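You operate a simulated robot arm through the tools that you are given. There is no shell and no other tool.

You run a simulated robot arm. Do the job below in one go: nothing can be reset, and whatever is moved stays where it is left.

Task
Open the red lever, set GUIDE and GAP as the coil's tag says, close it again and oil the pads.
Fine: GUIDE is the black slider; push the bench oil button four times; the gap is set between opening and closing. The other controls stay.

It is judged by the outcome, as a careful person would: the job done as asked, and still so three seconds after it is handed in. It fails if anything else is knocked over, pushed out of place, dropped, spilled or broken.

Robot
A 6-joint arm with a two-finger gripper, fixed in place. Base frame: the origin is on the floor under the middle of its stand, x ahead of it, y to its left, z up. Lengths are in mm, angles in degrees, forces in N, time in s.
It reaches about 940 mm from its shoulder. Its first joint turns from -166.0 to 166.0 degrees. Payload 2.54 kg.
The TCP is the grasp point between the finger pads, 30 mm short of the fingertips. In the tool frame z runs along the fingers and y along their closing line. The gripper opens to 116 mm; its body begins 95 mm behind the TCP.
Orientation is that of the tool frame in the base frame, as a unit quaternion [w, x, y, z]. With the fingers straight down and closing along the base's y, the tool's x points along the base's -x, its y along +y and its z along -z.

Tools
- The arm moves only by the tool arm_command. Its argument "motion" is a list that holds one entry, the list of rows, each a list of 7 numbers: the turn, a rotation vector about the base's x, y, z in units of 5 degrees (1.0 is 5 degrees), then the shift along the base's x, y, z in units of 25 mm (1.0 is 25 mm), then the closure, from 0 (fully open) to 1 (shut). In form: [[[wx, wy, wz, dx, dy, dz, jaw], ...]]. A call has 1 to 20 rows; each row shifts and turns the commanded pose from where the row before left it. A call with a number of a shift or a turn outside -1 to 1 is refused whole. Each row takes 0.2 s and may step no farther than 50 mm and 8.6 degrees from the row before; otherwise, or with a gripper value out of range, the whole call is refused. Where a pose cannot be reached the arm comes as near as it can. A force on the tool above 60 N (or 10 N above the force at the start of the call, whichever is more), or a blocked arm, ends the call early, and 0.2 s more pass. The fingers move at their own pace (about 72 mm/s each) and stop on an object; they squeeze with about 43 N. The grip force told is the motor's: it shows also when the fingers shut on nothing. Time passes only in rows, and 0.2 s behind the last, so rows that do not move let the fingers close. It gives the time, the measured TCP pose, the force on the tool (base axes), the opening and the grip force at its end, in the units of the frame above (readings bear some noise), with the torque about the TCP (base axes, N m) and any sound that the robot's microphone picked up, and new pictures: "pictures" is both (left out), scene, wrist or none.
- Cameras (640 x 400 px; columns grow to the right, rows downward): "scene" is fixed at [56.7, 638.5, 1607.7]; the picture's right is [-0.61, -0.80, 0.00], its down [-0.36, 0.27, -0.89] and it looks along [0.71, -0.54, -0.45] (base axes); focal length 329 px, centre (320, 200). "wrist" rides on the gripper at [69, -15, -122] in the tool frame; the picture's right is [0.21, 0.98, 0.00], its down [-0.83, 0.18, -0.53] and it looks along [-0.52, 0.11, 0.85] (tool axes); focal length 251 px, centre (320, 200). There is no depth. A picture from a camera that has moved, and an enlarged one, comes with that camera's place and axes in the base frame and with its lens. The place of the scene camera against the robot may be out by one fixed shift of up to 18 mm in any direction.
- close_up(camera, box): a new picture of the part [left, top, right, bottom] of that camera's present view, enlarged. It takes no simulated time.
- job_done(): hands the job in; it is judged then, once.

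Nothing tells you positions but the pictures and the camera data. Unless the task says otherwise, let go and move clear before handing in.

The tools are called after "Emit:" as name(argument=value, ...) on one line, values as JSON. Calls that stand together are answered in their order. arm_command: Moves the arm, as the interface text tells. Its arguments: {"type":"object","properties":{"motion":{"type":"array"},"pictures":{"type":"string","enum":["both","scene","wrist","none"]}},"required":["motion"]} The other tools are called the same way: close_up (camera, box) takes an enlarged picture of a part of a camera's view; job_done () hands the job in.

At the start:

```text
clock: 0.0
ee_pos: [472.1, -12.3, 1382.5]
ee_rot: [-0.001, 0.0, 1.0, 0.001]
wrist_force: [-0.5, 0.4, 0.0]
ft_torque: [0.02, -0.03, -0.01]
width: 116.0
grip_force: 0.0
```

scene: 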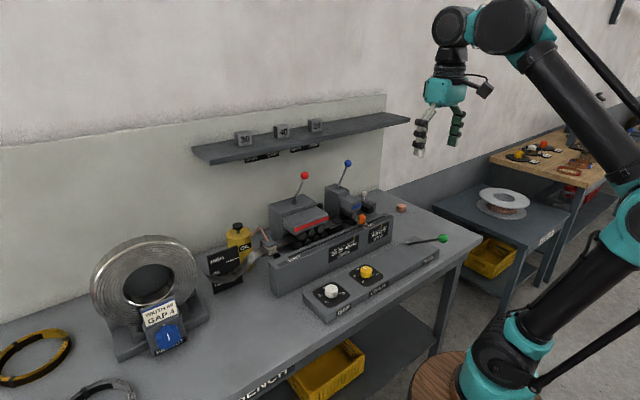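
wrist: 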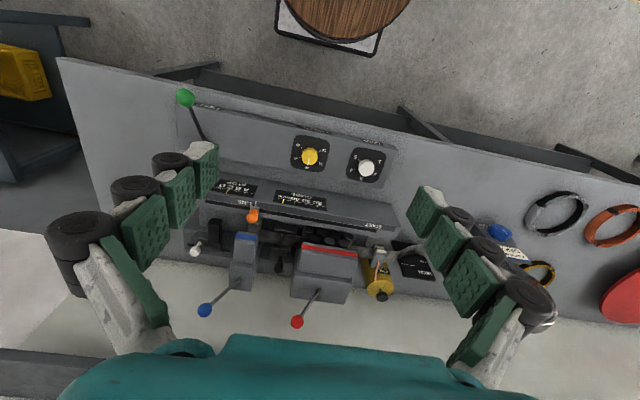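

I see a bench with a machine carrying a red lever, a blue lever, sliders and knobs, and a coil with a tag on the left. I'll enlarge the relevant parts before I move anything.

Emit:
close_up(camera="scene", box=[120, 280, 220, 360])

Emit:
close_up(camera="scene", box=[250, 160, 410, 260])

Emit:
close_up(camera="scene", box=[300, 220, 460, 320])

Emit:
close_up(camera="wrist", box=[180, 200, 420, 340])

Emit:
close_up(camera="scene", box=[190, 100, 410, 240])

Emit:
close_up(camera="wrist", box=[170, 90, 410, 230])

```text
5.00 times, centred on (170, 320) of scene
camera zoom: at [56.7, 638.5, 1607.7], right [-0.61, -0.8, 0.0], down [-0.36, 0.27, -0.89], along [0.71, -0.54, -0.45], focal length 1644 px, centre (1070, -400)
```

zoom: 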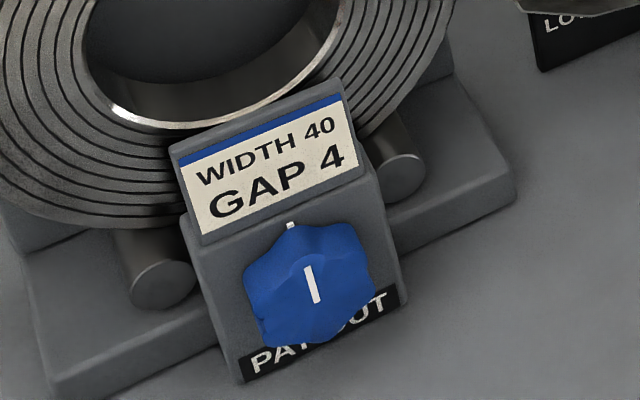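

```text
4.00 times, centred on (330, 210) of scene
camera zoom: at [56.7, 638.5, 1607.7], right [-0.61, -0.8, 0.0], down [-0.36, 0.27, -0.89], along [0.71, -0.54, -0.45], focal length 1315 px, centre (280, 160)
```

zoom: 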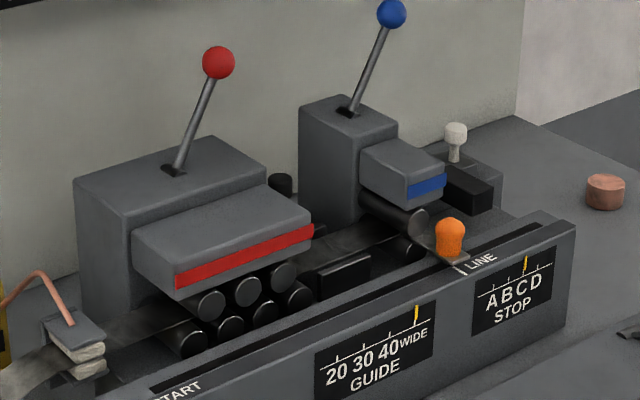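

```text
4.00 times, centred on (380, 270) of scene
camera zoom: at [56.7, 638.5, 1607.7], right [-0.61, -0.8, 0.0], down [-0.36, 0.27, -0.89], along [0.71, -0.54, -0.45], focal length 1315 px, centre (80, -80)
```

zoom: 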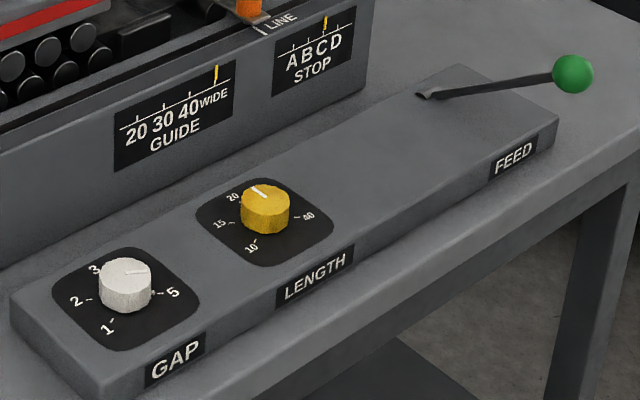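

```text
2.67 times, centred on (300, 270) of wrist
camera zoom: at [404.1, -26.9, 1505.3], right [-0.21, 0.98, 0.0], down [0.83, 0.18, 0.53], along [0.52, 0.11, -0.85], focal length 670 px, centre (373, 13)
```

zoom: 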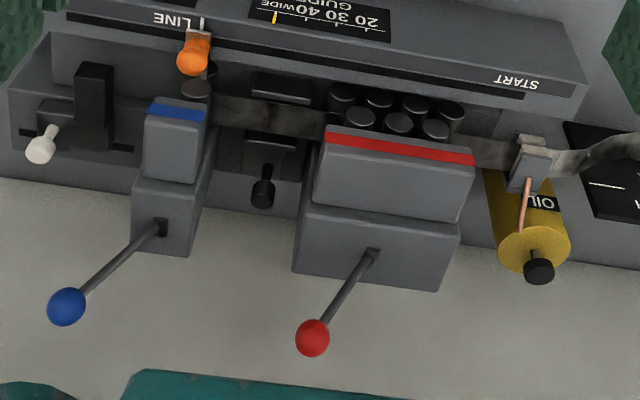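

```text
2.86 times, centred on (300, 170) of scene
camera zoom: at [56.7, 638.5, 1607.7], right [-0.61, -0.8, 0.0], down [-0.36, 0.27, -0.89], along [0.71, -0.54, -0.45], focal length 940 px, centre (377, 286)
```

zoom: 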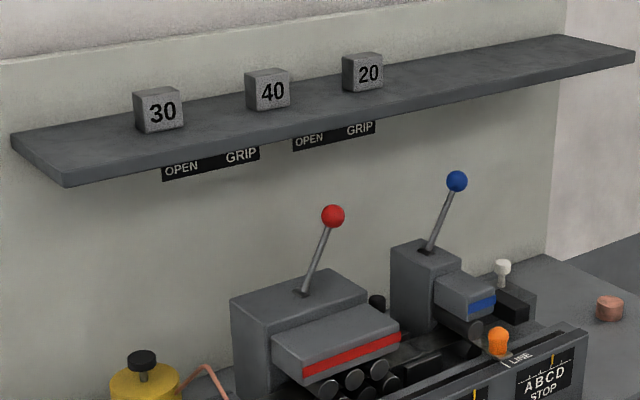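

```text
2.67 times, centred on (290, 160) of wrist
camera zoom: at [404.1, -26.9, 1505.3], right [-0.21, 0.98, 0.0], down [0.83, 0.18, 0.53], along [0.52, 0.11, -0.85], focal length 670 px, centre (400, 307)
```

zoom: 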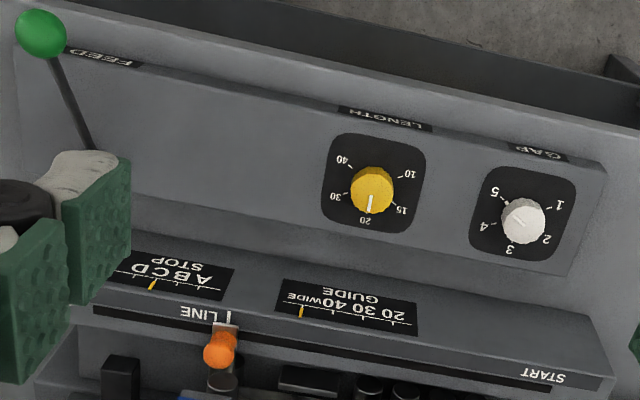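

The tag reads WIDTH 40, GAP 4. Next I'll look closer at the oiler, the black sign, the guide slider and the surroundings.

Emit:
close_up(camera="scene", box=[195, 210, 295, 300])

Emit:
close_up(camera="wrist", box=[350, 220, 470, 310])

Emit:
close_up(camera="wrist", box=[240, 220, 330, 290])

Emit:
close_up(camera="scene", box=[320, 170, 400, 230])

Emit:
close_up(camera="scene", box=[440, 90, 640, 260])

Emit:
close_up(camera="scene", box=[300, 260, 370, 320])

Emit:
close_up(camera="scene", box=[260, 190, 340, 250])

Emit:
close_up(camera="wrist", box=[340, 130, 400, 190])

```text
4.44 times, centred on (245, 255) of scene
camera zoom: at [56.7, 638.5, 1607.7], right [-0.61, -0.8, 0.0], down [-0.36, 0.27, -0.89], along [0.71, -0.54, -0.45], focal length 1462 px, centre (653, -44)
```

zoom: 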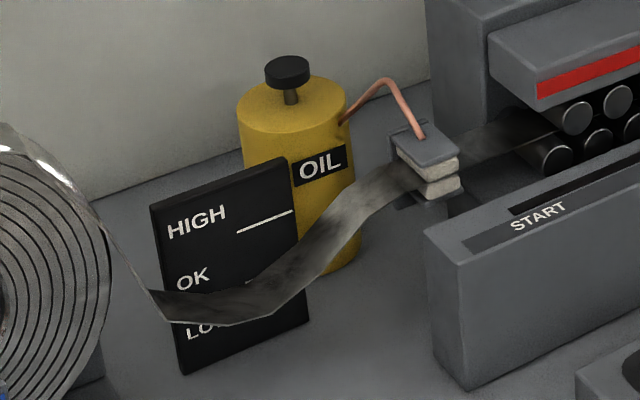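

```text
4.44 times, centred on (410, 265) of wrist
camera zoom: at [404.1, -26.9, 1505.3], right [-0.21, 0.98, 0.0], down [0.83, 0.18, 0.53], along [0.52, 0.11, -0.85], focal length 1118 px, centre (-80, -89)
```

zoom: 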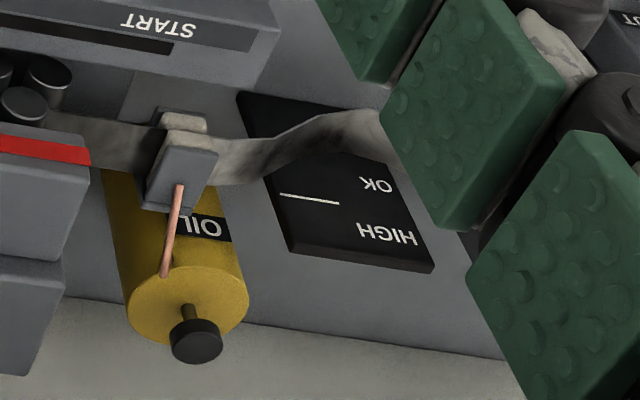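

```text
5.71 times, centred on (285, 255) of wrist
camera zoom: at [404.1, -26.9, 1505.3], right [-0.21, 0.98, 0.0], down [0.83, 0.18, 0.53], along [0.52, 0.11, -0.85], focal length 1437 px, centre (520, -114)
```

zoom: 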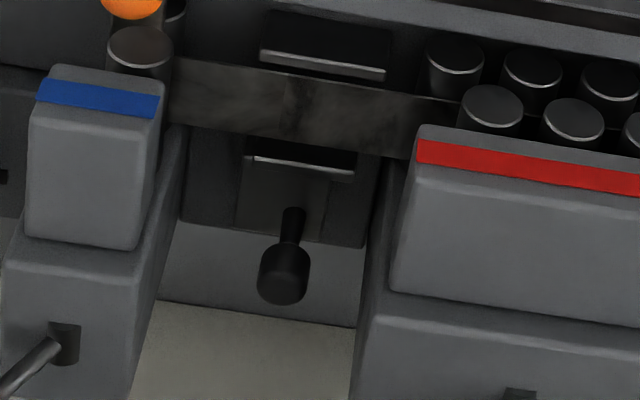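

```text
6.67 times, centred on (360, 200) of scene
camera zoom: at [56.7, 638.5, 1607.7], right [-0.61, -0.8, 0.0], down [-0.36, 0.27, -0.89], along [0.71, -0.54, -0.45], focal length 2192 px, centre (53, 200)
```

zoom: 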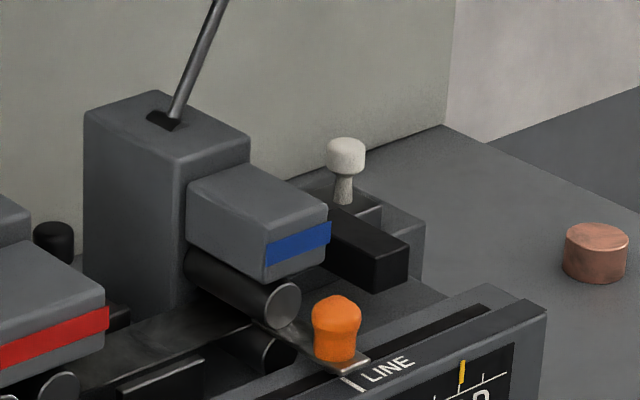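

```text
2.35 times, centred on (540, 175) of scene
camera zoom: at [56.7, 638.5, 1607.7], right [-0.61, -0.8, 0.0], down [-0.36, 0.27, -0.89], along [0.71, -0.54, -0.45], focal length 774 px, centre (-198, 259)
```

zoom: 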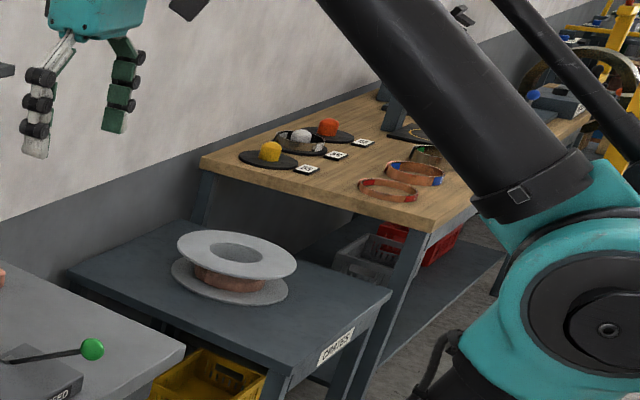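

```text
6.67 times, centred on (335, 290) of scene
camera zoom: at [56.7, 638.5, 1607.7], right [-0.61, -0.8, 0.0], down [-0.36, 0.27, -0.89], along [0.71, -0.54, -0.45], focal length 2192 px, centre (220, -400)
```

zoom: 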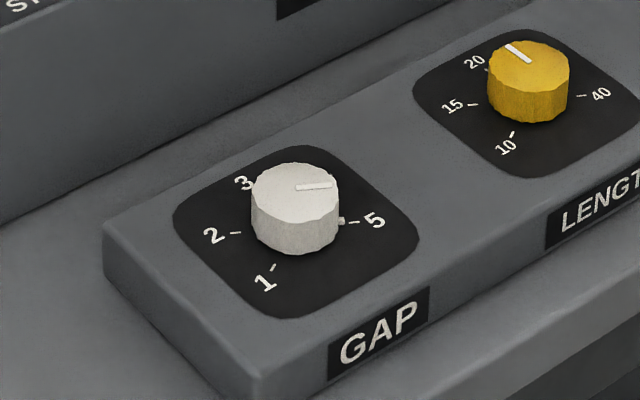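

```text
6.67 times, centred on (300, 220) of scene
camera zoom: at [56.7, 638.5, 1607.7], right [-0.61, -0.8, 0.0], down [-0.36, 0.27, -0.89], along [0.71, -0.54, -0.45], focal length 2192 px, centre (453, 67)
```

zoom: 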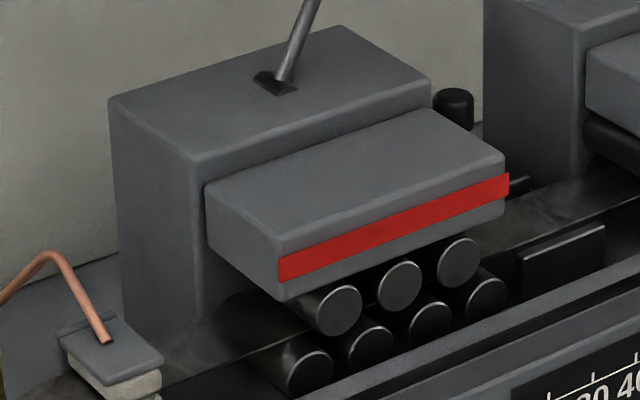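

```text
6.67 times, centred on (370, 160) of wrist
camera zoom: at [404.1, -26.9, 1505.3], right [-0.21, 0.98, 0.0], down [0.83, 0.18, 0.53], along [0.52, 0.11, -0.85], focal length 1676 px, centre (-13, 467)
```

zoom: 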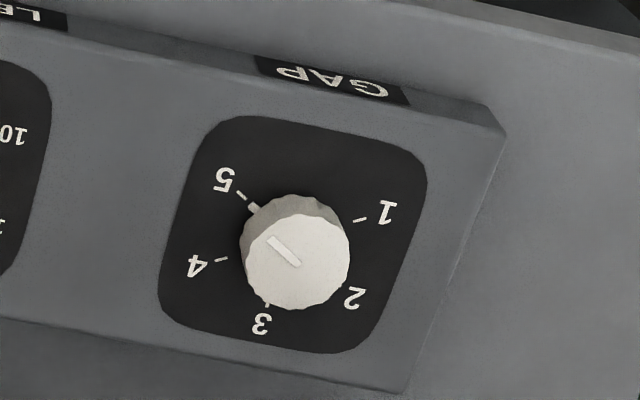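

Emit:
close_up(camera="scene", box=[220, 330, 380, 400])

Emit:
close_up(camera="scene", box=[0, 220, 240, 400])

Emit:
close_up(camera="scene", box=[400, 200, 640, 400])

Emit:
close_up(camera="wrist", box=[180, 0, 460, 160])

```text
4.00 times, centred on (300, 365) of scene
camera zoom: at [56.7, 638.5, 1607.7], right [-0.61, -0.8, 0.0], down [-0.36, 0.27, -0.89], along [0.71, -0.54, -0.45], focal length 1315 px, centre (400, -460)
```

zoom: 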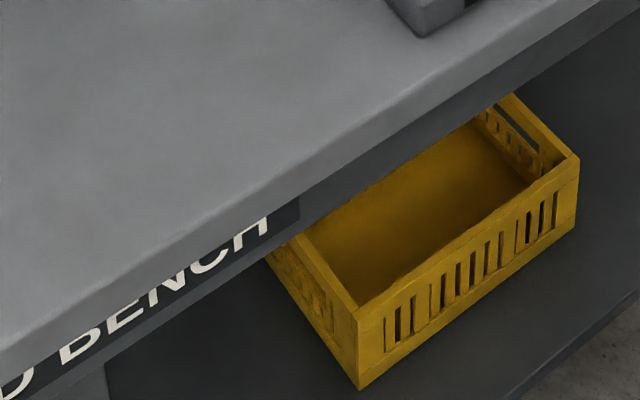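

```text
2.22 times, centred on (120, 310) of scene
camera zoom: at [56.7, 638.5, 1607.7], right [-0.61, -0.8, 0.0], down [-0.36, 0.27, -0.89], along [0.71, -0.54, -0.45], focal length 731 px, centre (764, -44)
```

zoom: 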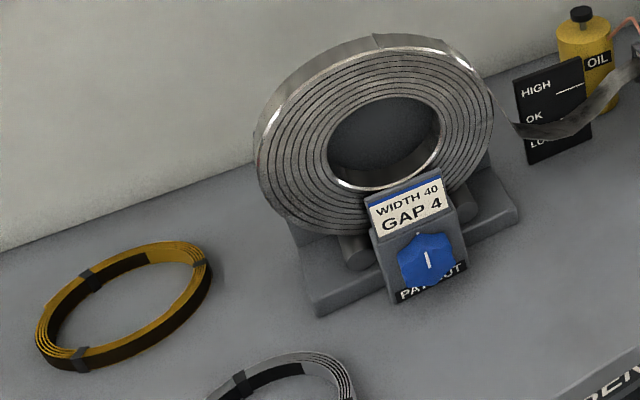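

```text
2.00 times, centred on (520, 300) of scene
camera zoom: at [56.7, 638.5, 1607.7], right [-0.61, -0.8, 0.0], down [-0.36, 0.27, -0.89], along [0.71, -0.54, -0.45], focal length 658 px, centre (-80, 0)
```

zoom: 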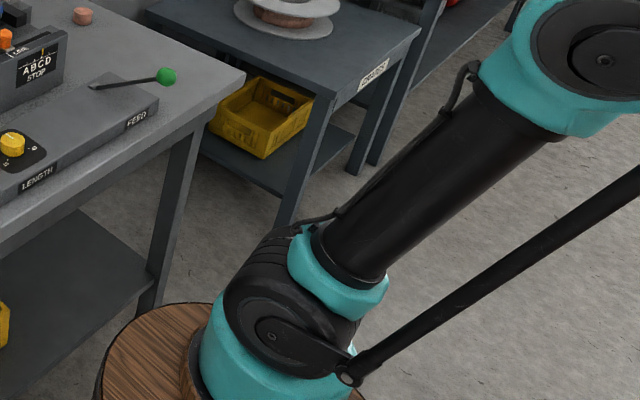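

```text
2.29 times, centred on (320, 80) of wrist
camera zoom: at [404.1, -26.9, 1505.3], right [-0.21, 0.98, 0.0], down [0.83, 0.18, 0.53], along [0.52, 0.11, -0.85], focal length 575 px, centre (320, 474)
```

zoom: 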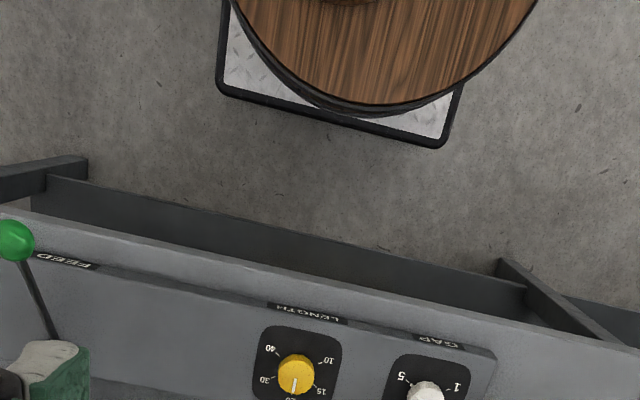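

The coil wants GUIDE 40 and GAP 4. I put the red ball near (943, 34, 1165) at GRIP, leaning to -y, the guide knob near (935, -29, 1033), the GAP knob near (647, 147, 919) at 5, and the oil button near (984, 283, 1030). I'll move the wrist camera forward, well above everything, for a better view.

Emit:
arm_command(motion=[[[0, 0, 0, 1, 0, 0, 0], [0, 0, 0, 1, 0, 0, 0], [0, 0, 0, 1, 0, 0, 0], [0, 0, 0, 1, 0, 0, 0], [0, 0, 0, 1, 0, 0, 0], [0, 0, 0, 1, 0, 0, 0], [0, 0, 0, 1, 0, 0, 0], [0, 0, 0, 1, 0, 0, 0]]], pictures="both")

```text
clock: 1.8
ee_pos: [672.3, -11.6, 1384.9]
ee_rot: [0.0, 0.001, 1.0, 0.0]
wrist_force: [-0.4, -1.1, 0.1]
ft_torque: [-0.02, -0.05, 0.01]
width: 116.0
grip_force: 0.2
camera wrist: at [602.5, -27.2, 1507.7], right [-0.21, 0.98, 0.0], down [0.83, 0.18, 0.53], along [0.52, 0.11, -0.85], focal length 251 px, centre (320, 200)
```

scene: 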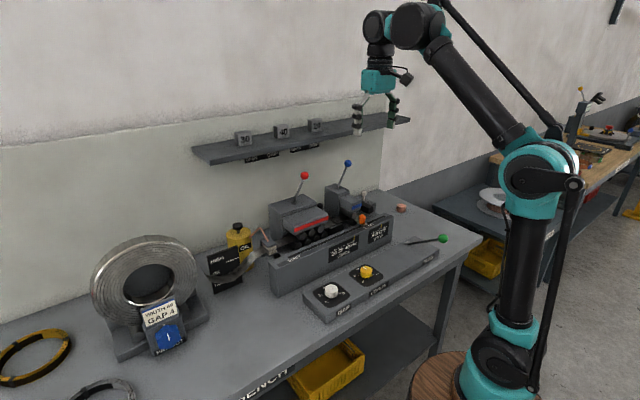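
wrist: 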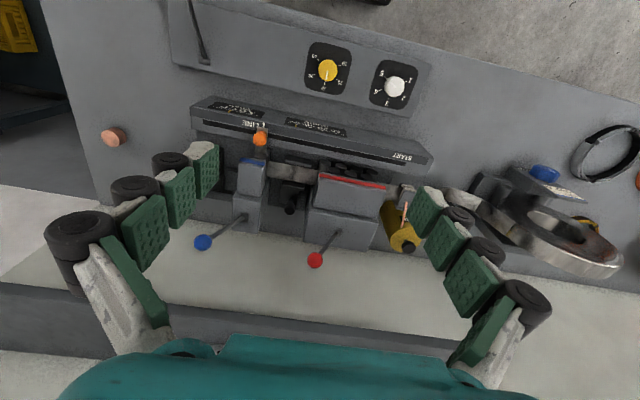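

The view is closer now, and the shelf shows behind the levers. I'll enlarge the guide area and the shelf edge before going lower.

Emit:
close_up(camera="wrist", box=[220, 130, 340, 240])

Emit:
close_up(camera="wrist", box=[160, 200, 480, 400])

Emit:
close_up(camera="wrist", box=[350, 40, 430, 120])

Emit:
close_up(camera="scene", box=[340, 60, 440, 150])

```text
3.64 times, centred on (280, 185) of wrist
camera zoom: at [602.5, -27.2, 1507.7], right [-0.21, 0.98, 0.0], down [0.83, 0.18, 0.53], along [0.52, 0.11, -0.85], focal length 914 px, centre (466, 254)
```

zoom: 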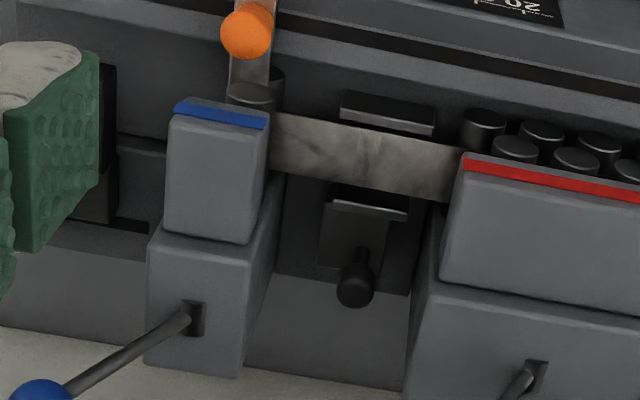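

```text
2.00 times, centred on (320, 300) of wrist
camera zoom: at [602.5, -27.2, 1507.7], right [-0.21, 0.98, 0.0], down [0.83, 0.18, 0.53], along [0.52, 0.11, -0.85], focal length 503 px, centre (320, 0)
```

zoom: 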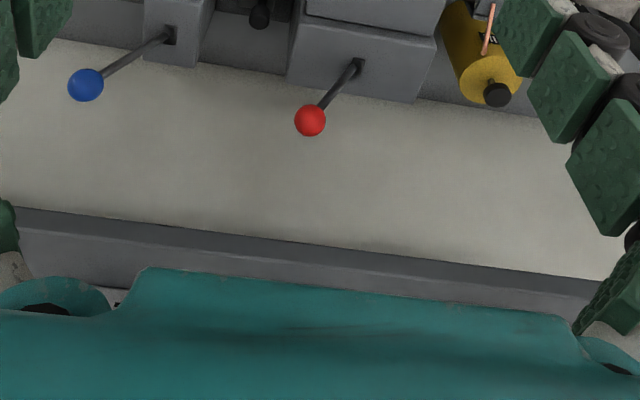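

```text
5.00 times, centred on (390, 80) of wrist
camera zoom: at [602.5, -27.2, 1507.7], right [-0.21, 0.98, 0.0], down [0.83, 0.18, 0.53], along [0.52, 0.11, -0.85], focal length 1257 px, centre (-30, 800)
```

zoom: 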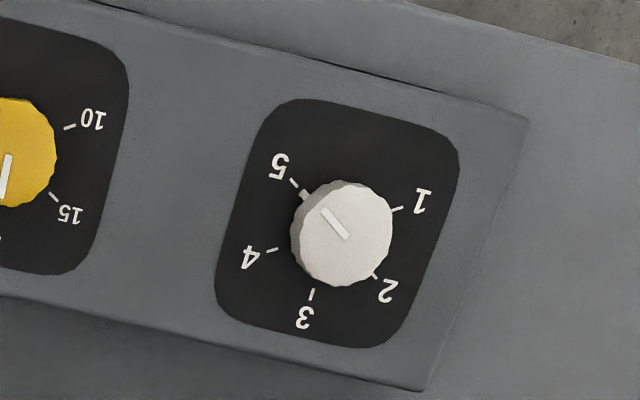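

```text
4.44 times, centred on (390, 105) of scene
camera zoom: at [56.7, 638.5, 1607.7], right [-0.61, -0.8, 0.0], down [-0.36, 0.27, -0.89], along [0.71, -0.54, -0.45], focal length 1462 px, centre (9, 622)
```

zoom: 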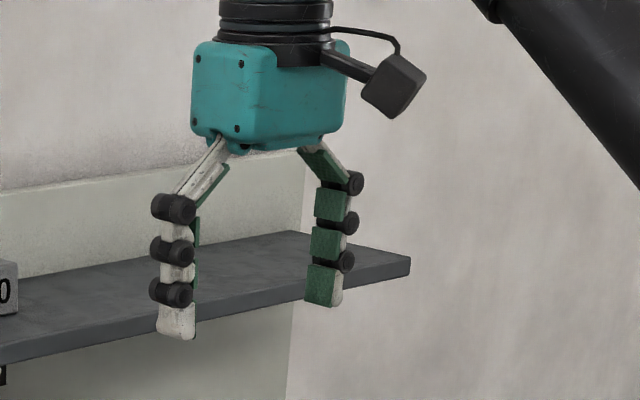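

The shelf's front edge is about x=1000, z=1250, so I'll tilt the fingers 45° forward to stay clear of it. Next I'll go to a point short of the red ball at about (943, 35, 1166), with the jaws part open.

Emit:
arm_command(motion=[[[0, -1, 0, 0.95, 0.207, -0.724, 0.45], [0, -1, 0, 0.95, 0.207, -0.724, 0.45], [0, -1, 0, 0.95, 0.207, -0.724, 0.45], [0, -1, 0, 0.95, 0.207, -0.724, 0.45], [0, -1, 0, 0.95, 0.207, -0.724, 0.45], [0, -1, 0, 0.95, 0.207, -0.724, 0.45], [0, -1, 0, 0.95, 0.207, -0.724, 0.45], [0, -1, 0, 0.95, 0.207, -0.724, 0.45], [0, -1, 0, 0.95, 0.207, -0.724, 0.45], [0, 0, 0, 0, 0, 0, 0.45]]], pictures="both")

```text
clock: 4.0
ee_pos: [887.5, 34.2, 1219.2]
ee_rot: [0.384, 0.0, 0.923, 0.0]
wrist_force: [0.3, -1.1, 0.1]
ft_torque: [0.0, 0.01, -0.02]
width: 63.6
grip_force: 0.0
camera wrist: at [753.1, 19.8, 1256.9], right [-0.15, 0.98, -0.15], down [0.21, 0.18, 0.96], along [0.97, 0.11, -0.23], focal length 251 px, centre (320, 200)
```

scene: 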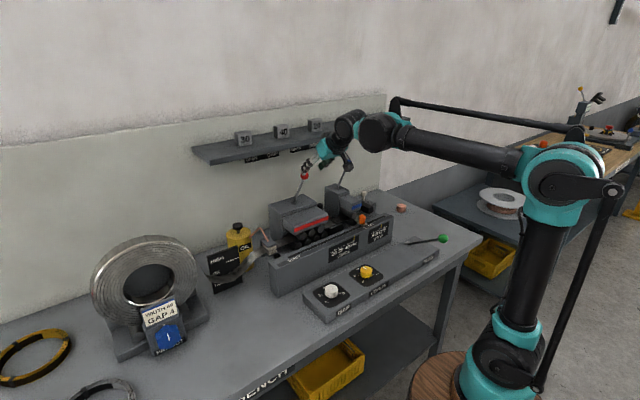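
wrist: 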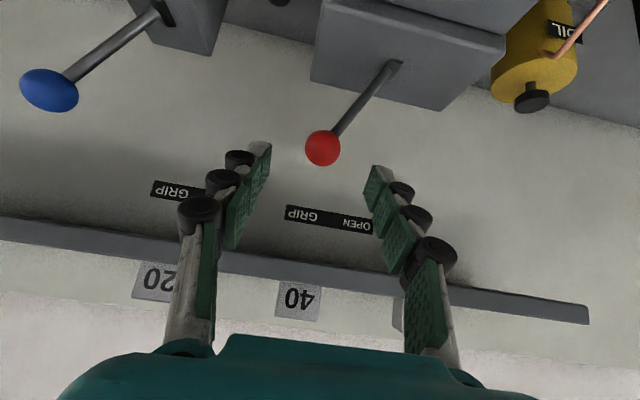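

The fingers straddle the line to the red ball at about (943, 37, 1167). I'll advance along the finger axis and narrow the jaws to a loose cage around the ball.

Emit:
arm_command(motion=[[[0, 0, 0, 0.55, 0.02, -0.53, 0.45], [0, 0, 0, 0.55, 0.02, -0.53, 0.45], [0, 0, 0, 0.55, 0.02, -0.53, 0.45], [0, 0, 0, 0.55, 0.02, -0.53, 0.45], [0, 0, 0, 0, 0, 0, 0.6], [0, 0, 0, 0, 0, 0, 0.6]]], pictures="both")

```text
clock: 5.4
ee_pos: [941.9, 38.7, 1166.2]
ee_rot: [0.382, 0.001, 0.924, -0.001]
wrist_force: [-0.1, -0.6, 0.4]
ft_torque: [0.03, -0.01, -0.02]
width: 46.7
grip_force: 0.2
camera wrist: at [807.9, 22.8, 1204.6], right [-0.15, 0.98, -0.15], down [0.21, 0.18, 0.96], along [0.97, 0.11, -0.23], focal length 251 px, centre (320, 200)
```

scene: 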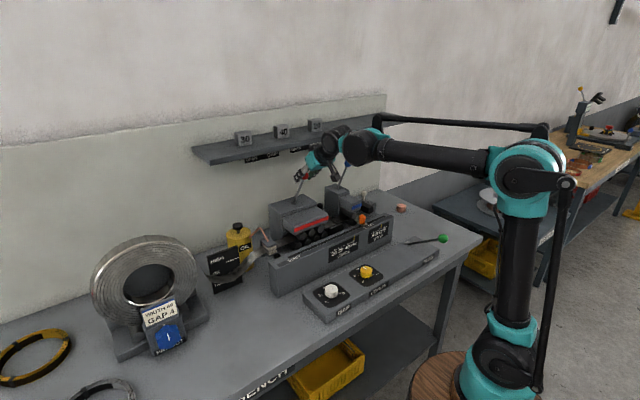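
wrist: 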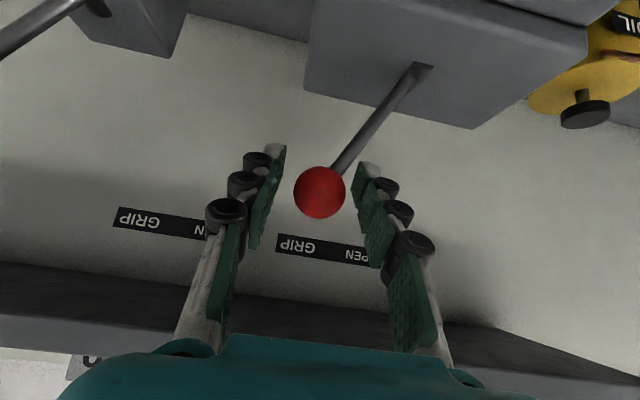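

The ball sits between the fingers. I'll swing the lever to +y (OPEN) along its arc.

Emit:
arm_command(motion=[[[0, 0, 0, 0, 0.4, 0.1, 0.6], [0, 0, 0, 0, 0.4, 0.14, 0.6], [0, 0, 0, 0, 0.4, 0.12, 0.6], [0, 0, 0, 0, 0.4, 0.08, 0.6], [0, 0, 0, 0, 0.4, 0.04, 0.6], [0, 0, 0, 0, 0.4, 0, 0.6], [0, 0, 0, 0, 0.4, -0.04, 0.6], [0, 0, 0, 0, 0.4, -0.08, 0.6], [0, 0, 0, 0, 0.4, -0.12, 0.6], [0, 0, 0, 0, 0.4, -0.14, 0.6]]], pictures="both")

```text
clock: 7.6
ee_pos: [941.7, 137.7, 1169.1]
ee_rot: [0.383, 0.001, 0.924, 0.0]
wrist_force: [-0.1, -0.4, 0.1]
ft_torque: [0.02, 0.0, 0.03]
width: 46.5
grip_force: 0.0
camera wrist: at [807.8, 122.0, 1207.2], right [-0.15, 0.98, -0.15], down [0.21, 0.18, 0.96], along [0.97, 0.11, -0.23], focal length 251 px, centre (320, 200)
```

scene: 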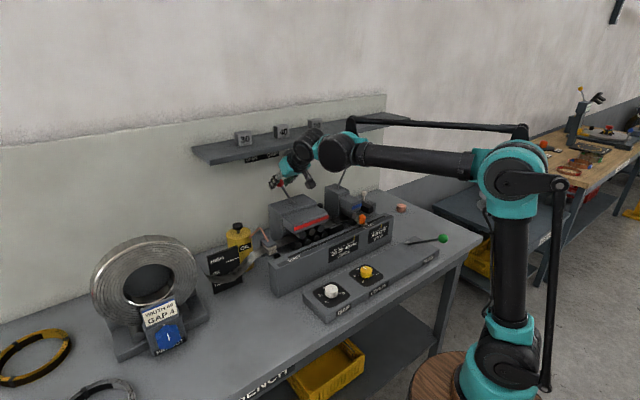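
wrist: 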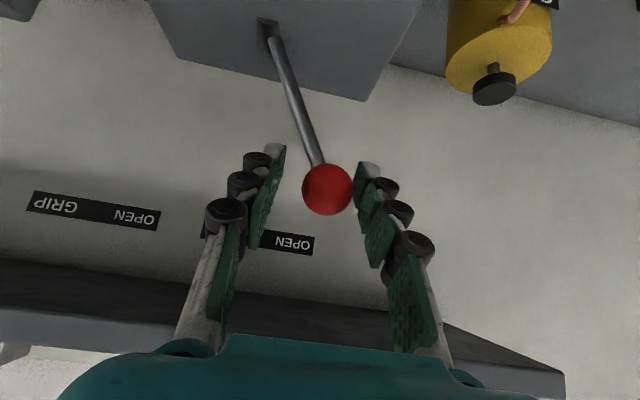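

The lever has swung over and the ball sits free near y=140. I'll nudge a little farther to confirm it is against its stop.

Emit:
arm_command(motion=[[[0, 0, 0, 0, 0.25, -0.05, 0.6], [0, 0, 0, 0, 0.2, -0.05, 0.6], [0, 0, 0, 0, 0.15, 0, 0.6]]], pictures="both")

Emit:
close_up(camera="scene", box=[240, 150, 400, 260])

```text
clock: 8.4
ee_pos: [943.6, 151.1, 1167.5]
ee_rot: [0.383, 0.001, 0.924, -0.001]
wrist_force: [1.5, -3.3, 0.3]
ft_torque: [-0.12, -0.06, 0.07]
width: 49.6
grip_force: 2.5
camera wrist: at [807.8, 136.6, 1205.6], right [-0.15, 0.98, -0.15], down [0.21, 0.18, 0.96], along [0.97, 0.11, -0.23], focal length 251 px, centre (320, 200)
```

scene: 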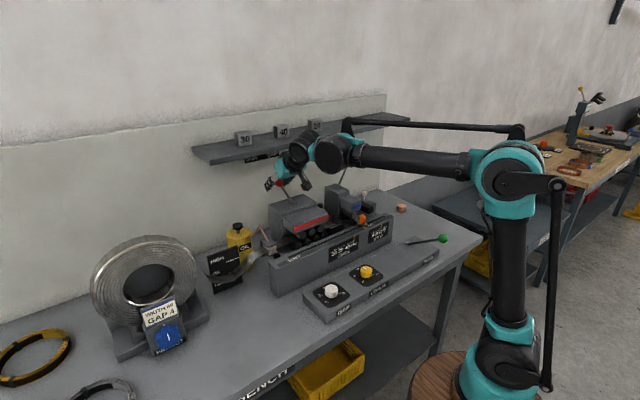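
wrist: 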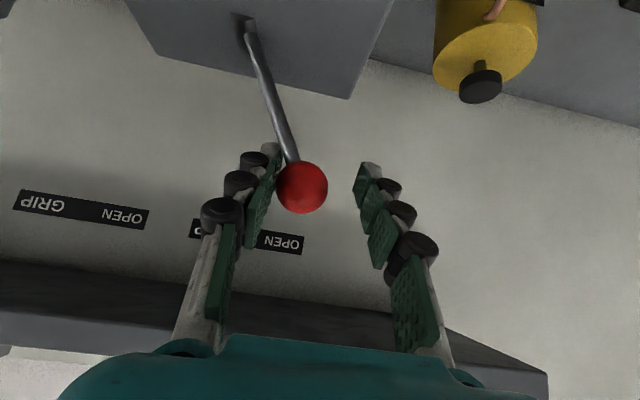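

```text
3.64 times, centred on (320, 205) of scene
camera zoom: at [56.7, 638.5, 1607.7], right [-0.61, -0.8, 0.0], down [-0.36, 0.27, -0.89], along [0.71, -0.54, -0.45], focal length 1196 px, centre (320, 182)
```

zoom: 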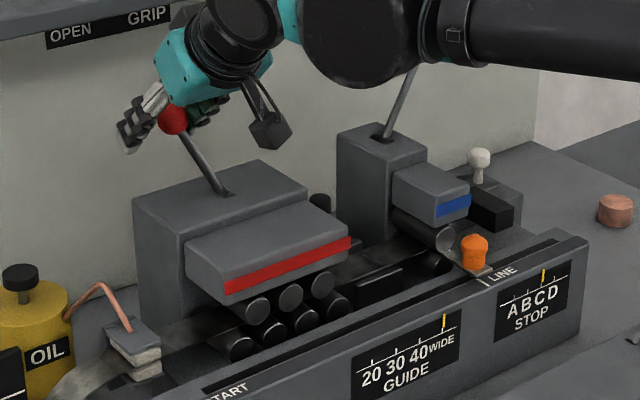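

The lever is at its OPEN stop. I'll centre on the ball, back out along the finger axis, and move over to look at the guide knob between the two blocks.

Emit:
arm_command(motion=[[[0, 0, 0, 0, -0.3, 0, 0.55], [0, 0, 0, -0.7, 0, 0.7, 0.5], [0, 0, 0, -0.7, 0, 0.7, 0.45], [0, 0, 0, -0.7, 0, 0.7, 0.45], [0, 1, 0, -0.2, -1, -0.35, 0.45], [0, 1, 0, -0.2, -1, -0.35, 0.45], [0, 1, 0, -0.2, -1, -0.35, 0.45], [0, 0, 0, -0.2, -1, -0.35, 0.45], [0, 0, 0, -0.2, -1, -0.35, 0.45], [0, 0, 0, -0.2, -1, -0.35, 0.45], [0, 0, 0, -0.2, -1, -0.35, 0.45], [0, 0, 0, 0, 0, 0, 0.45]]], pictures="both")

Emit:
close_up(camera="wrist", box=[200, 0, 440, 200])

Emit:
close_up(camera="scene", box=[240, 150, 400, 260])

```text
clock: 11.0
ee_pos: [855.5, -31.7, 1158.2]
ee_rot: [0.259, 0.0, 0.966, 0.0]
wrist_force: [0.0, 0.6, 0.3]
ft_torque: [0.01, 0.02, 0.01]
width: 63.8
grip_force: 0.0
camera wrist: at [735.2, -46.6, 1230.3], right [-0.19, 0.98, -0.11], down [0.45, 0.18, 0.88], along [0.87, 0.11, -0.47], focal length 251 px, centre (320, 200)
```

scene: 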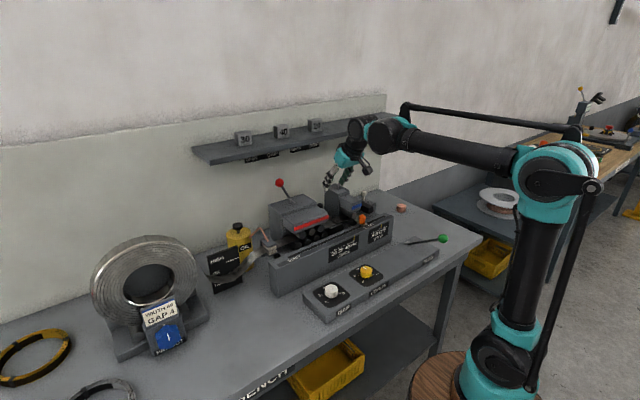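
wrist: 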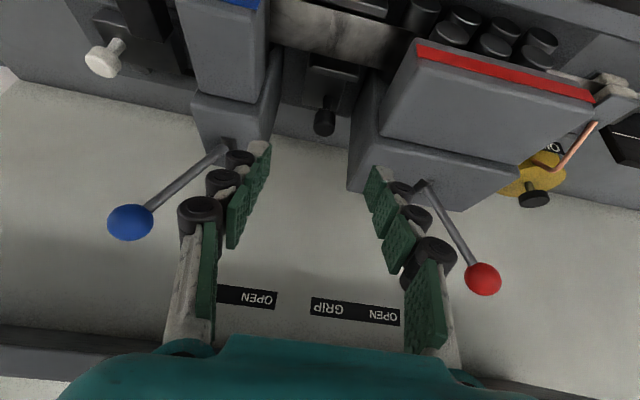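

```text
2.00 times, centred on (320, 100) of wrist
camera zoom: at [735.2, -46.6, 1230.3], right [-0.19, 0.98, -0.11], down [0.45, 0.18, 0.88], along [0.87, 0.11, -0.47], focal length 503 px, centre (320, 400)
```

zoom: 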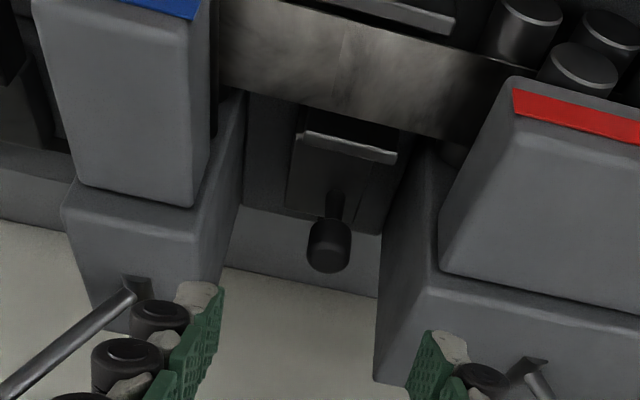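

```text
3.64 times, centred on (320, 205) of scene
camera zoom: at [56.7, 638.5, 1607.7], right [-0.61, -0.8, 0.0], down [-0.36, 0.27, -0.89], along [0.71, -0.54, -0.45], focal length 1196 px, centre (320, 182)
```

zoom: 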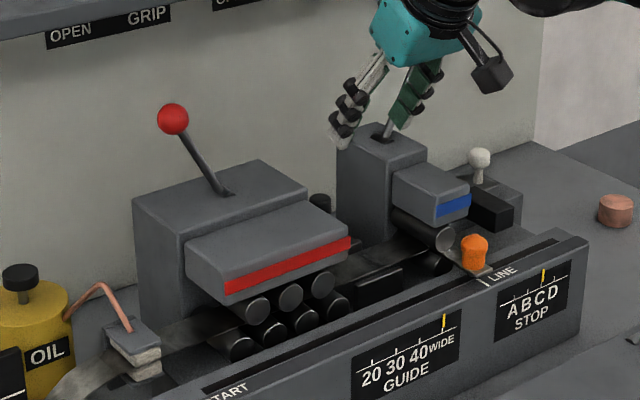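

The lever stays open. The red block's side is at about y=17 and the blue one's at about -88, with the guide knob near y=-25, so space sideways is tight. I'll reduce the tilt to 15° and turn the gripper a quarter so it closes along x, the slider's travel.

Emit:
arm_command(motion=[[[0, 1, 0, 0, 0, 0.3, 0.5], [0, 1, 0, 0, 0, 0.3, 0.5], [0, 1, 0, 0, 0, 0.3, 0.5], [0.2588, 0, -0.9659, 0.1, 0, 0, 0.5], [0.2588, 0, -0.9659, 0.1, 0, 0, 0.5], [0.2588, 0, -0.9659, 0.1, 0, 0, 0.5], [0.2588, 0, -0.9659, 0.1, 0, 0, 0.5], [0.2588, 0, -0.9659, 0.1, 0, 0, 0.5], [0.2588, 0, -0.9659, 0.1, 0, 0, 0.5], [0.2588, 0, -0.9659, 0.1, 0, 0, 0.5], [0.2588, 0, -0.9659, 0.1, 0, 0, 0.5], [0.2588, 0, -0.9659, 0.1, 0, 0, 0.5], [0.2588, 0, -0.9659, 0.1, 0, 0, 0.5], [0.2588, 0, -0.9659, 0.1, 0, 0, 0.5], [0.2588, 0, -0.9659, 0.1, 0, 0, 0.5], [0.2588, 0, -0.9659, 0.1, 0, 0, 0.5], [0.2588, 0, -0.9659, 0.1, 0, 0, 0.5], [0.2588, 0, -0.9659, 0.1, 0, 0, 0.5], [0.2588, 0, -0.9659, 0.1, 0, 0, 0.5], [0.2588, 0, -0.9659, 0.1, 0, 0, 0.5]]], pictures="both")

```text
clock: 15.2
ee_pos: [896.7, -30.5, 1179.5]
ee_rot: [0.096, 0.671, 0.73, 0.088]
wrist_force: [-0.2, 0.8, 0.4]
ft_torque: [-0.01, -0.01, -0.01]
width: 58.3
grip_force: 0.0
camera wrist: at [845.6, 37.2, 1293.4], right [0.92, 0.3, 0.25], down [0.1, -0.81, 0.58], along [0.37, -0.51, -0.78], focal length 251 px, centre (320, 200)
```

scene: 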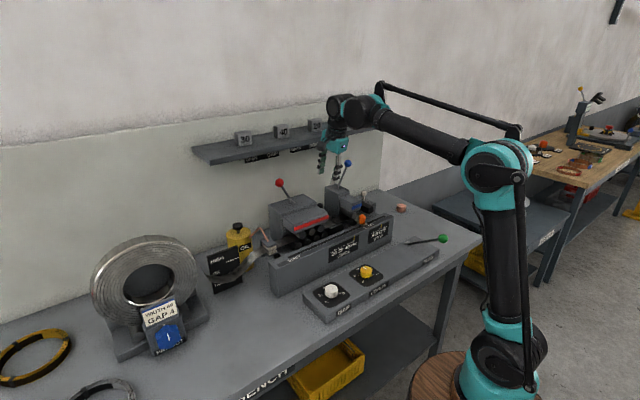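
wrist: 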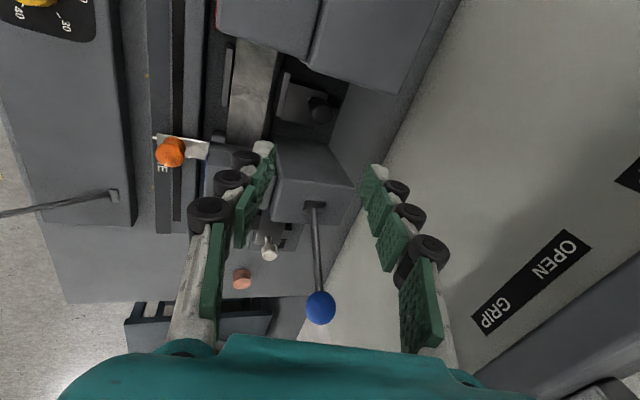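

Emit:
close_up(camera="wrist", box=[220, 20, 400, 180])

Emit:
close_up(camera="scene", box=[290, 90, 400, 210])

```text
2.50 times, centred on (310, 100) of wrist
camera zoom: at [845.6, 37.2, 1293.4], right [0.92, 0.3, 0.25], down [0.1, -0.81, 0.58], along [0.37, -0.51, -0.78], focal length 629 px, centre (345, 450)
```

zoom: 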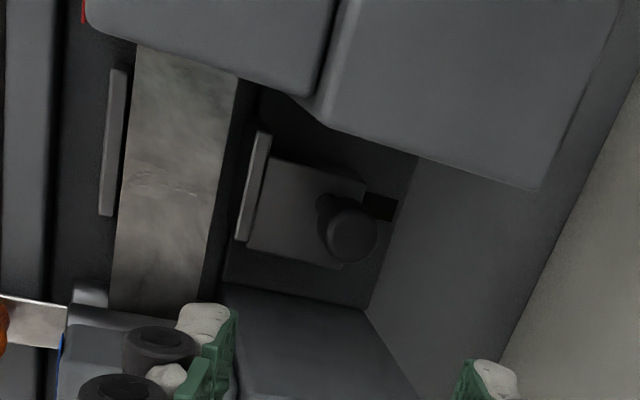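

```text
3.33 times, centred on (345, 150) of scene
camera zoom: at [56.7, 638.5, 1607.7], right [-0.61, -0.8, 0.0], down [-0.36, 0.27, -0.89], along [0.71, -0.54, -0.45], focal length 1096 px, centre (237, 367)
```

zoom: 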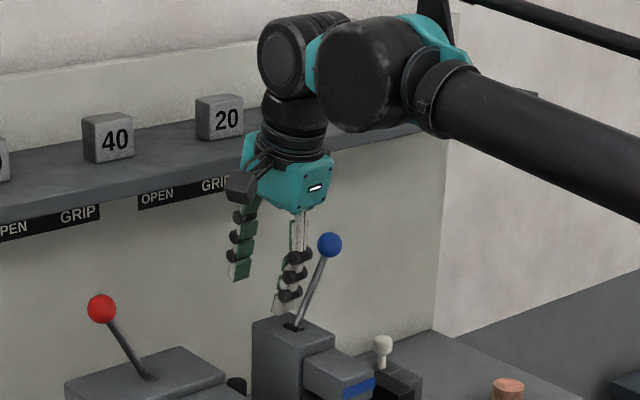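

The slot behind the guide knob runs along x, so the slider travels in x. The knob's top is near (937, -23.5, 1036). I'll finish the quarter turn, move above it and look again.

Emit:
arm_command(motion=[[[0.2588, 0, -0.9659, 0.1, 0, 0, 0.5], [0, 0, 0, 0.12, 0.07, -0.6, 0.5], [0, 0, 0, 0.12, 0.07, -0.6, 0.5], [0, 0, 0, 0.12, 0.07, -0.6, 0.5], [0, 0, 0, 0.12, 0.07, -0.6, 0.5], [0, 0, 0, 0, 0, 0, 0.5]]], pictures="both")

Emit:
close_up(camera="wrist", box=[220, 60, 420, 220])

Emit:
close_up(camera="scene", box=[270, 120, 400, 260])

```text
clock: 16.6
ee_pos: [912.9, -23.5, 1119.6]
ee_rot: [0.092, 0.702, 0.701, 0.091]
wrist_force: [-0.2, -0.9, 0.2]
ft_torque: [-0.01, -0.02, 0.06]
width: 58.3
grip_force: 0.1
camera wrist: at [867.2, 45.8, 1234.6], right [0.94, 0.21, 0.25], down [0.04, -0.83, 0.56], along [0.33, -0.52, -0.79], focal length 251 px, centre (320, 200)
```

scene: 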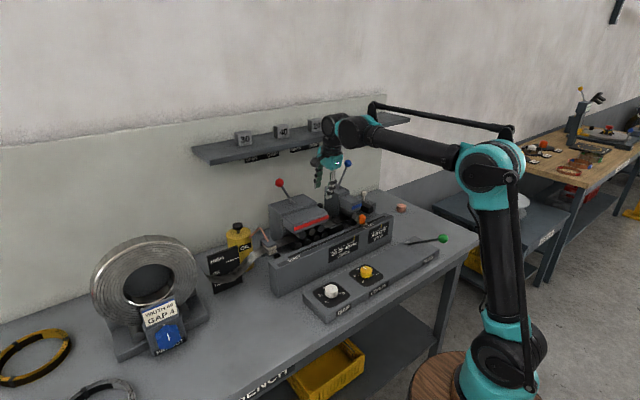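
wrist: 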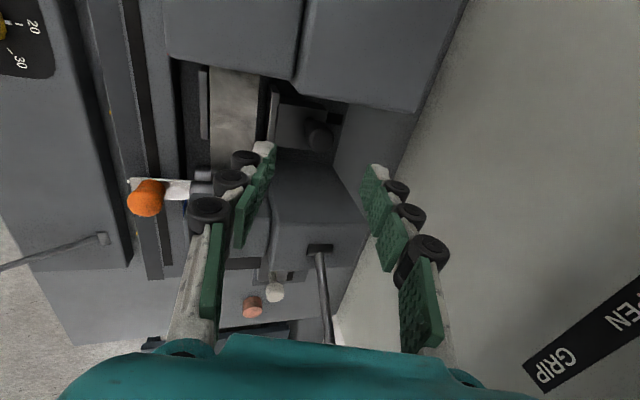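

```text
2.50 times, centred on (320, 140) of wrist
camera zoom: at [867.2, 45.8, 1234.6], right [0.94, 0.21, 0.25], down [0.04, -0.83, 0.56], along [0.33, -0.52, -0.79], focal length 629 px, centre (320, 350)
```

zoom: 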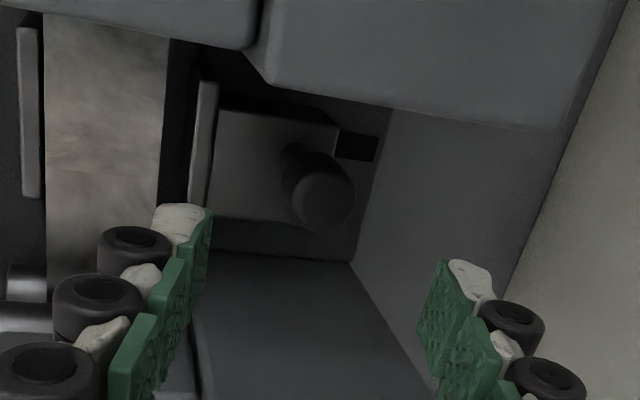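

```text
2.86 times, centred on (335, 190) of scene
camera zoom: at [56.7, 638.5, 1607.7], right [-0.61, -0.8, 0.0], down [-0.36, 0.27, -0.89], along [0.71, -0.54, -0.45], focal length 940 px, centre (277, 229)
```

zoom: 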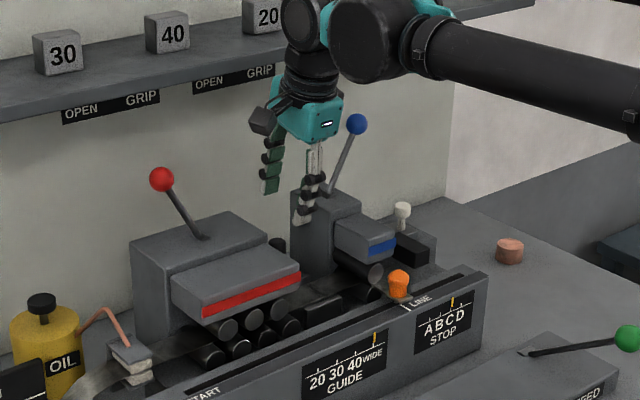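

The knob is at about (937, -22, 1036), centred between the open fingers. I'll descend along the finger axis and check before closing.

Emit:
arm_command(motion=[[[0, 0, 0, 0.15, 0.015, -0.6, 0.5], [0, 0, 0, 0.15, 0.015, -0.6, 0.5], [0, 0, 0, 0.15, 0.015, -0.6, 0.5], [0, 0, 0, 0.16, 0.015, -0.6, 0.5], [0, 0, 0, 0.16, 0, -0.6, 0.5]]], pictures="both")

Emit:
close_up(camera="wrist", box=[220, 80, 420, 240])

Emit:
close_up(camera="scene", box=[290, 150, 390, 250])

```text
clock: 17.8
ee_pos: [931.4, -21.6, 1045.2]
ee_rot: [0.093, 0.702, 0.701, 0.091]
wrist_force: [0.6, -0.6, 0.5]
ft_torque: [0.01, -0.03, -0.03]
width: 58.0
grip_force: 0.1
camera wrist: at [885.8, 47.7, 1160.0], right [0.94, 0.21, 0.25], down [0.04, -0.83, 0.56], along [0.33, -0.52, -0.79], focal length 251 px, centre (320, 200)
```

scene: 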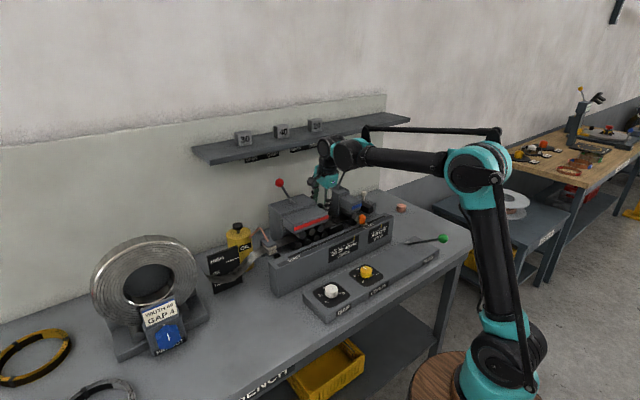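
wrist: 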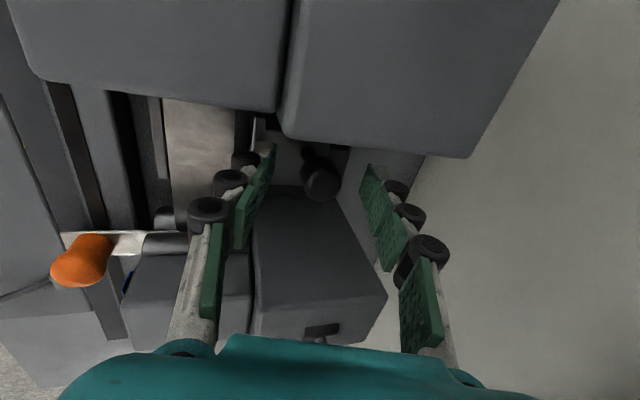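

```text
2.50 times, centred on (320, 160) of wrist
camera zoom: at [885.8, 47.7, 1160.0], right [0.94, 0.21, 0.25], down [0.04, -0.83, 0.56], along [0.33, -0.52, -0.79], focal length 629 px, centre (320, 300)
```

zoom: 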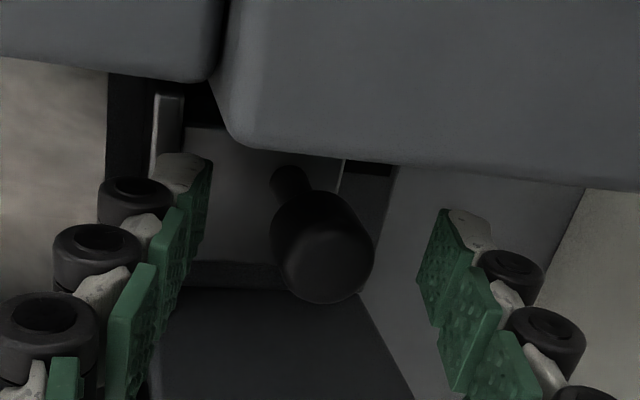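

```text
4.00 times, centred on (340, 200) of scene
camera zoom: at [56.7, 638.5, 1607.7], right [-0.61, -0.8, 0.0], down [-0.36, 0.27, -0.89], along [0.71, -0.54, -0.45], focal length 1315 px, centre (240, 200)
```

zoom: 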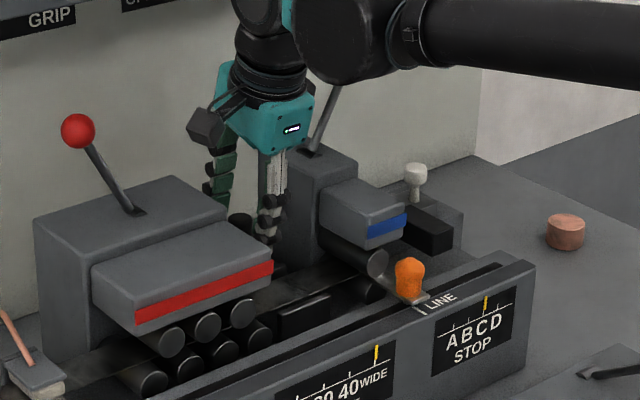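

The knob is between the fingers. I'll close gently in steps until contact.

Emit:
arm_command(motion=[[[0, 0, 0, 0, 0, 0, 0.6], [0, 0, 0, 0, 0, 0, 0.7], [0, 0, 0, 0, 0, 0, 0.74], [0, 0, 0, 0, 0, 0, 0.74]]], pictures="wrist")

Emit:
close_up(camera="wrist", box=[220, 80, 420, 240])

```text
clock: 18.8
ee_pos: [932.3, -22.2, 1045.2]
ee_rot: [0.092, 0.702, 0.7, 0.091]
wrist_force: [0.2, 0.3, 0.7]
ft_torque: [0.0, 0.01, 0.0]
width: 30.0
grip_force: 0.0
camera wrist: at [885.9, 47.7, 1160.1], right [0.94, 0.21, 0.25], down [0.04, -0.83, 0.56], along [0.33, -0.52, -0.79], focal length 251 px, centre (320, 200)
```

wrist: 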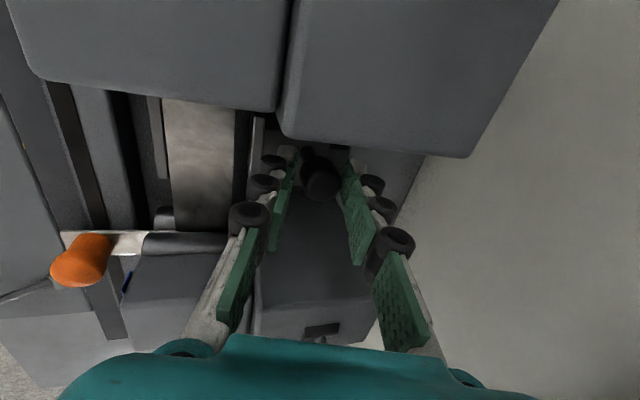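

```text
2.50 times, centred on (320, 160) of wrist
camera zoom: at [885.9, 47.7, 1160.1], right [0.94, 0.21, 0.25], down [0.04, -0.83, 0.56], along [0.33, -0.52, -0.79], focal length 629 px, centre (320, 300)
```

zoom: 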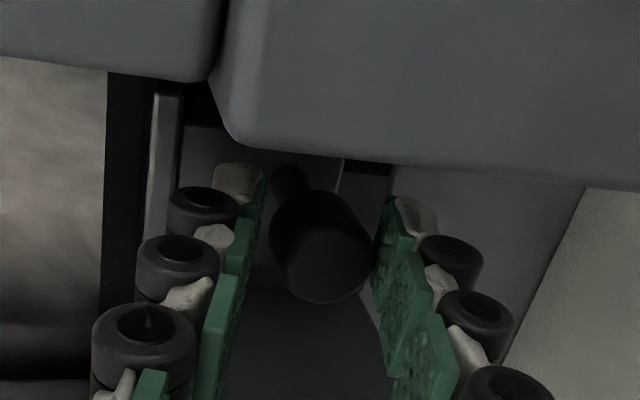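

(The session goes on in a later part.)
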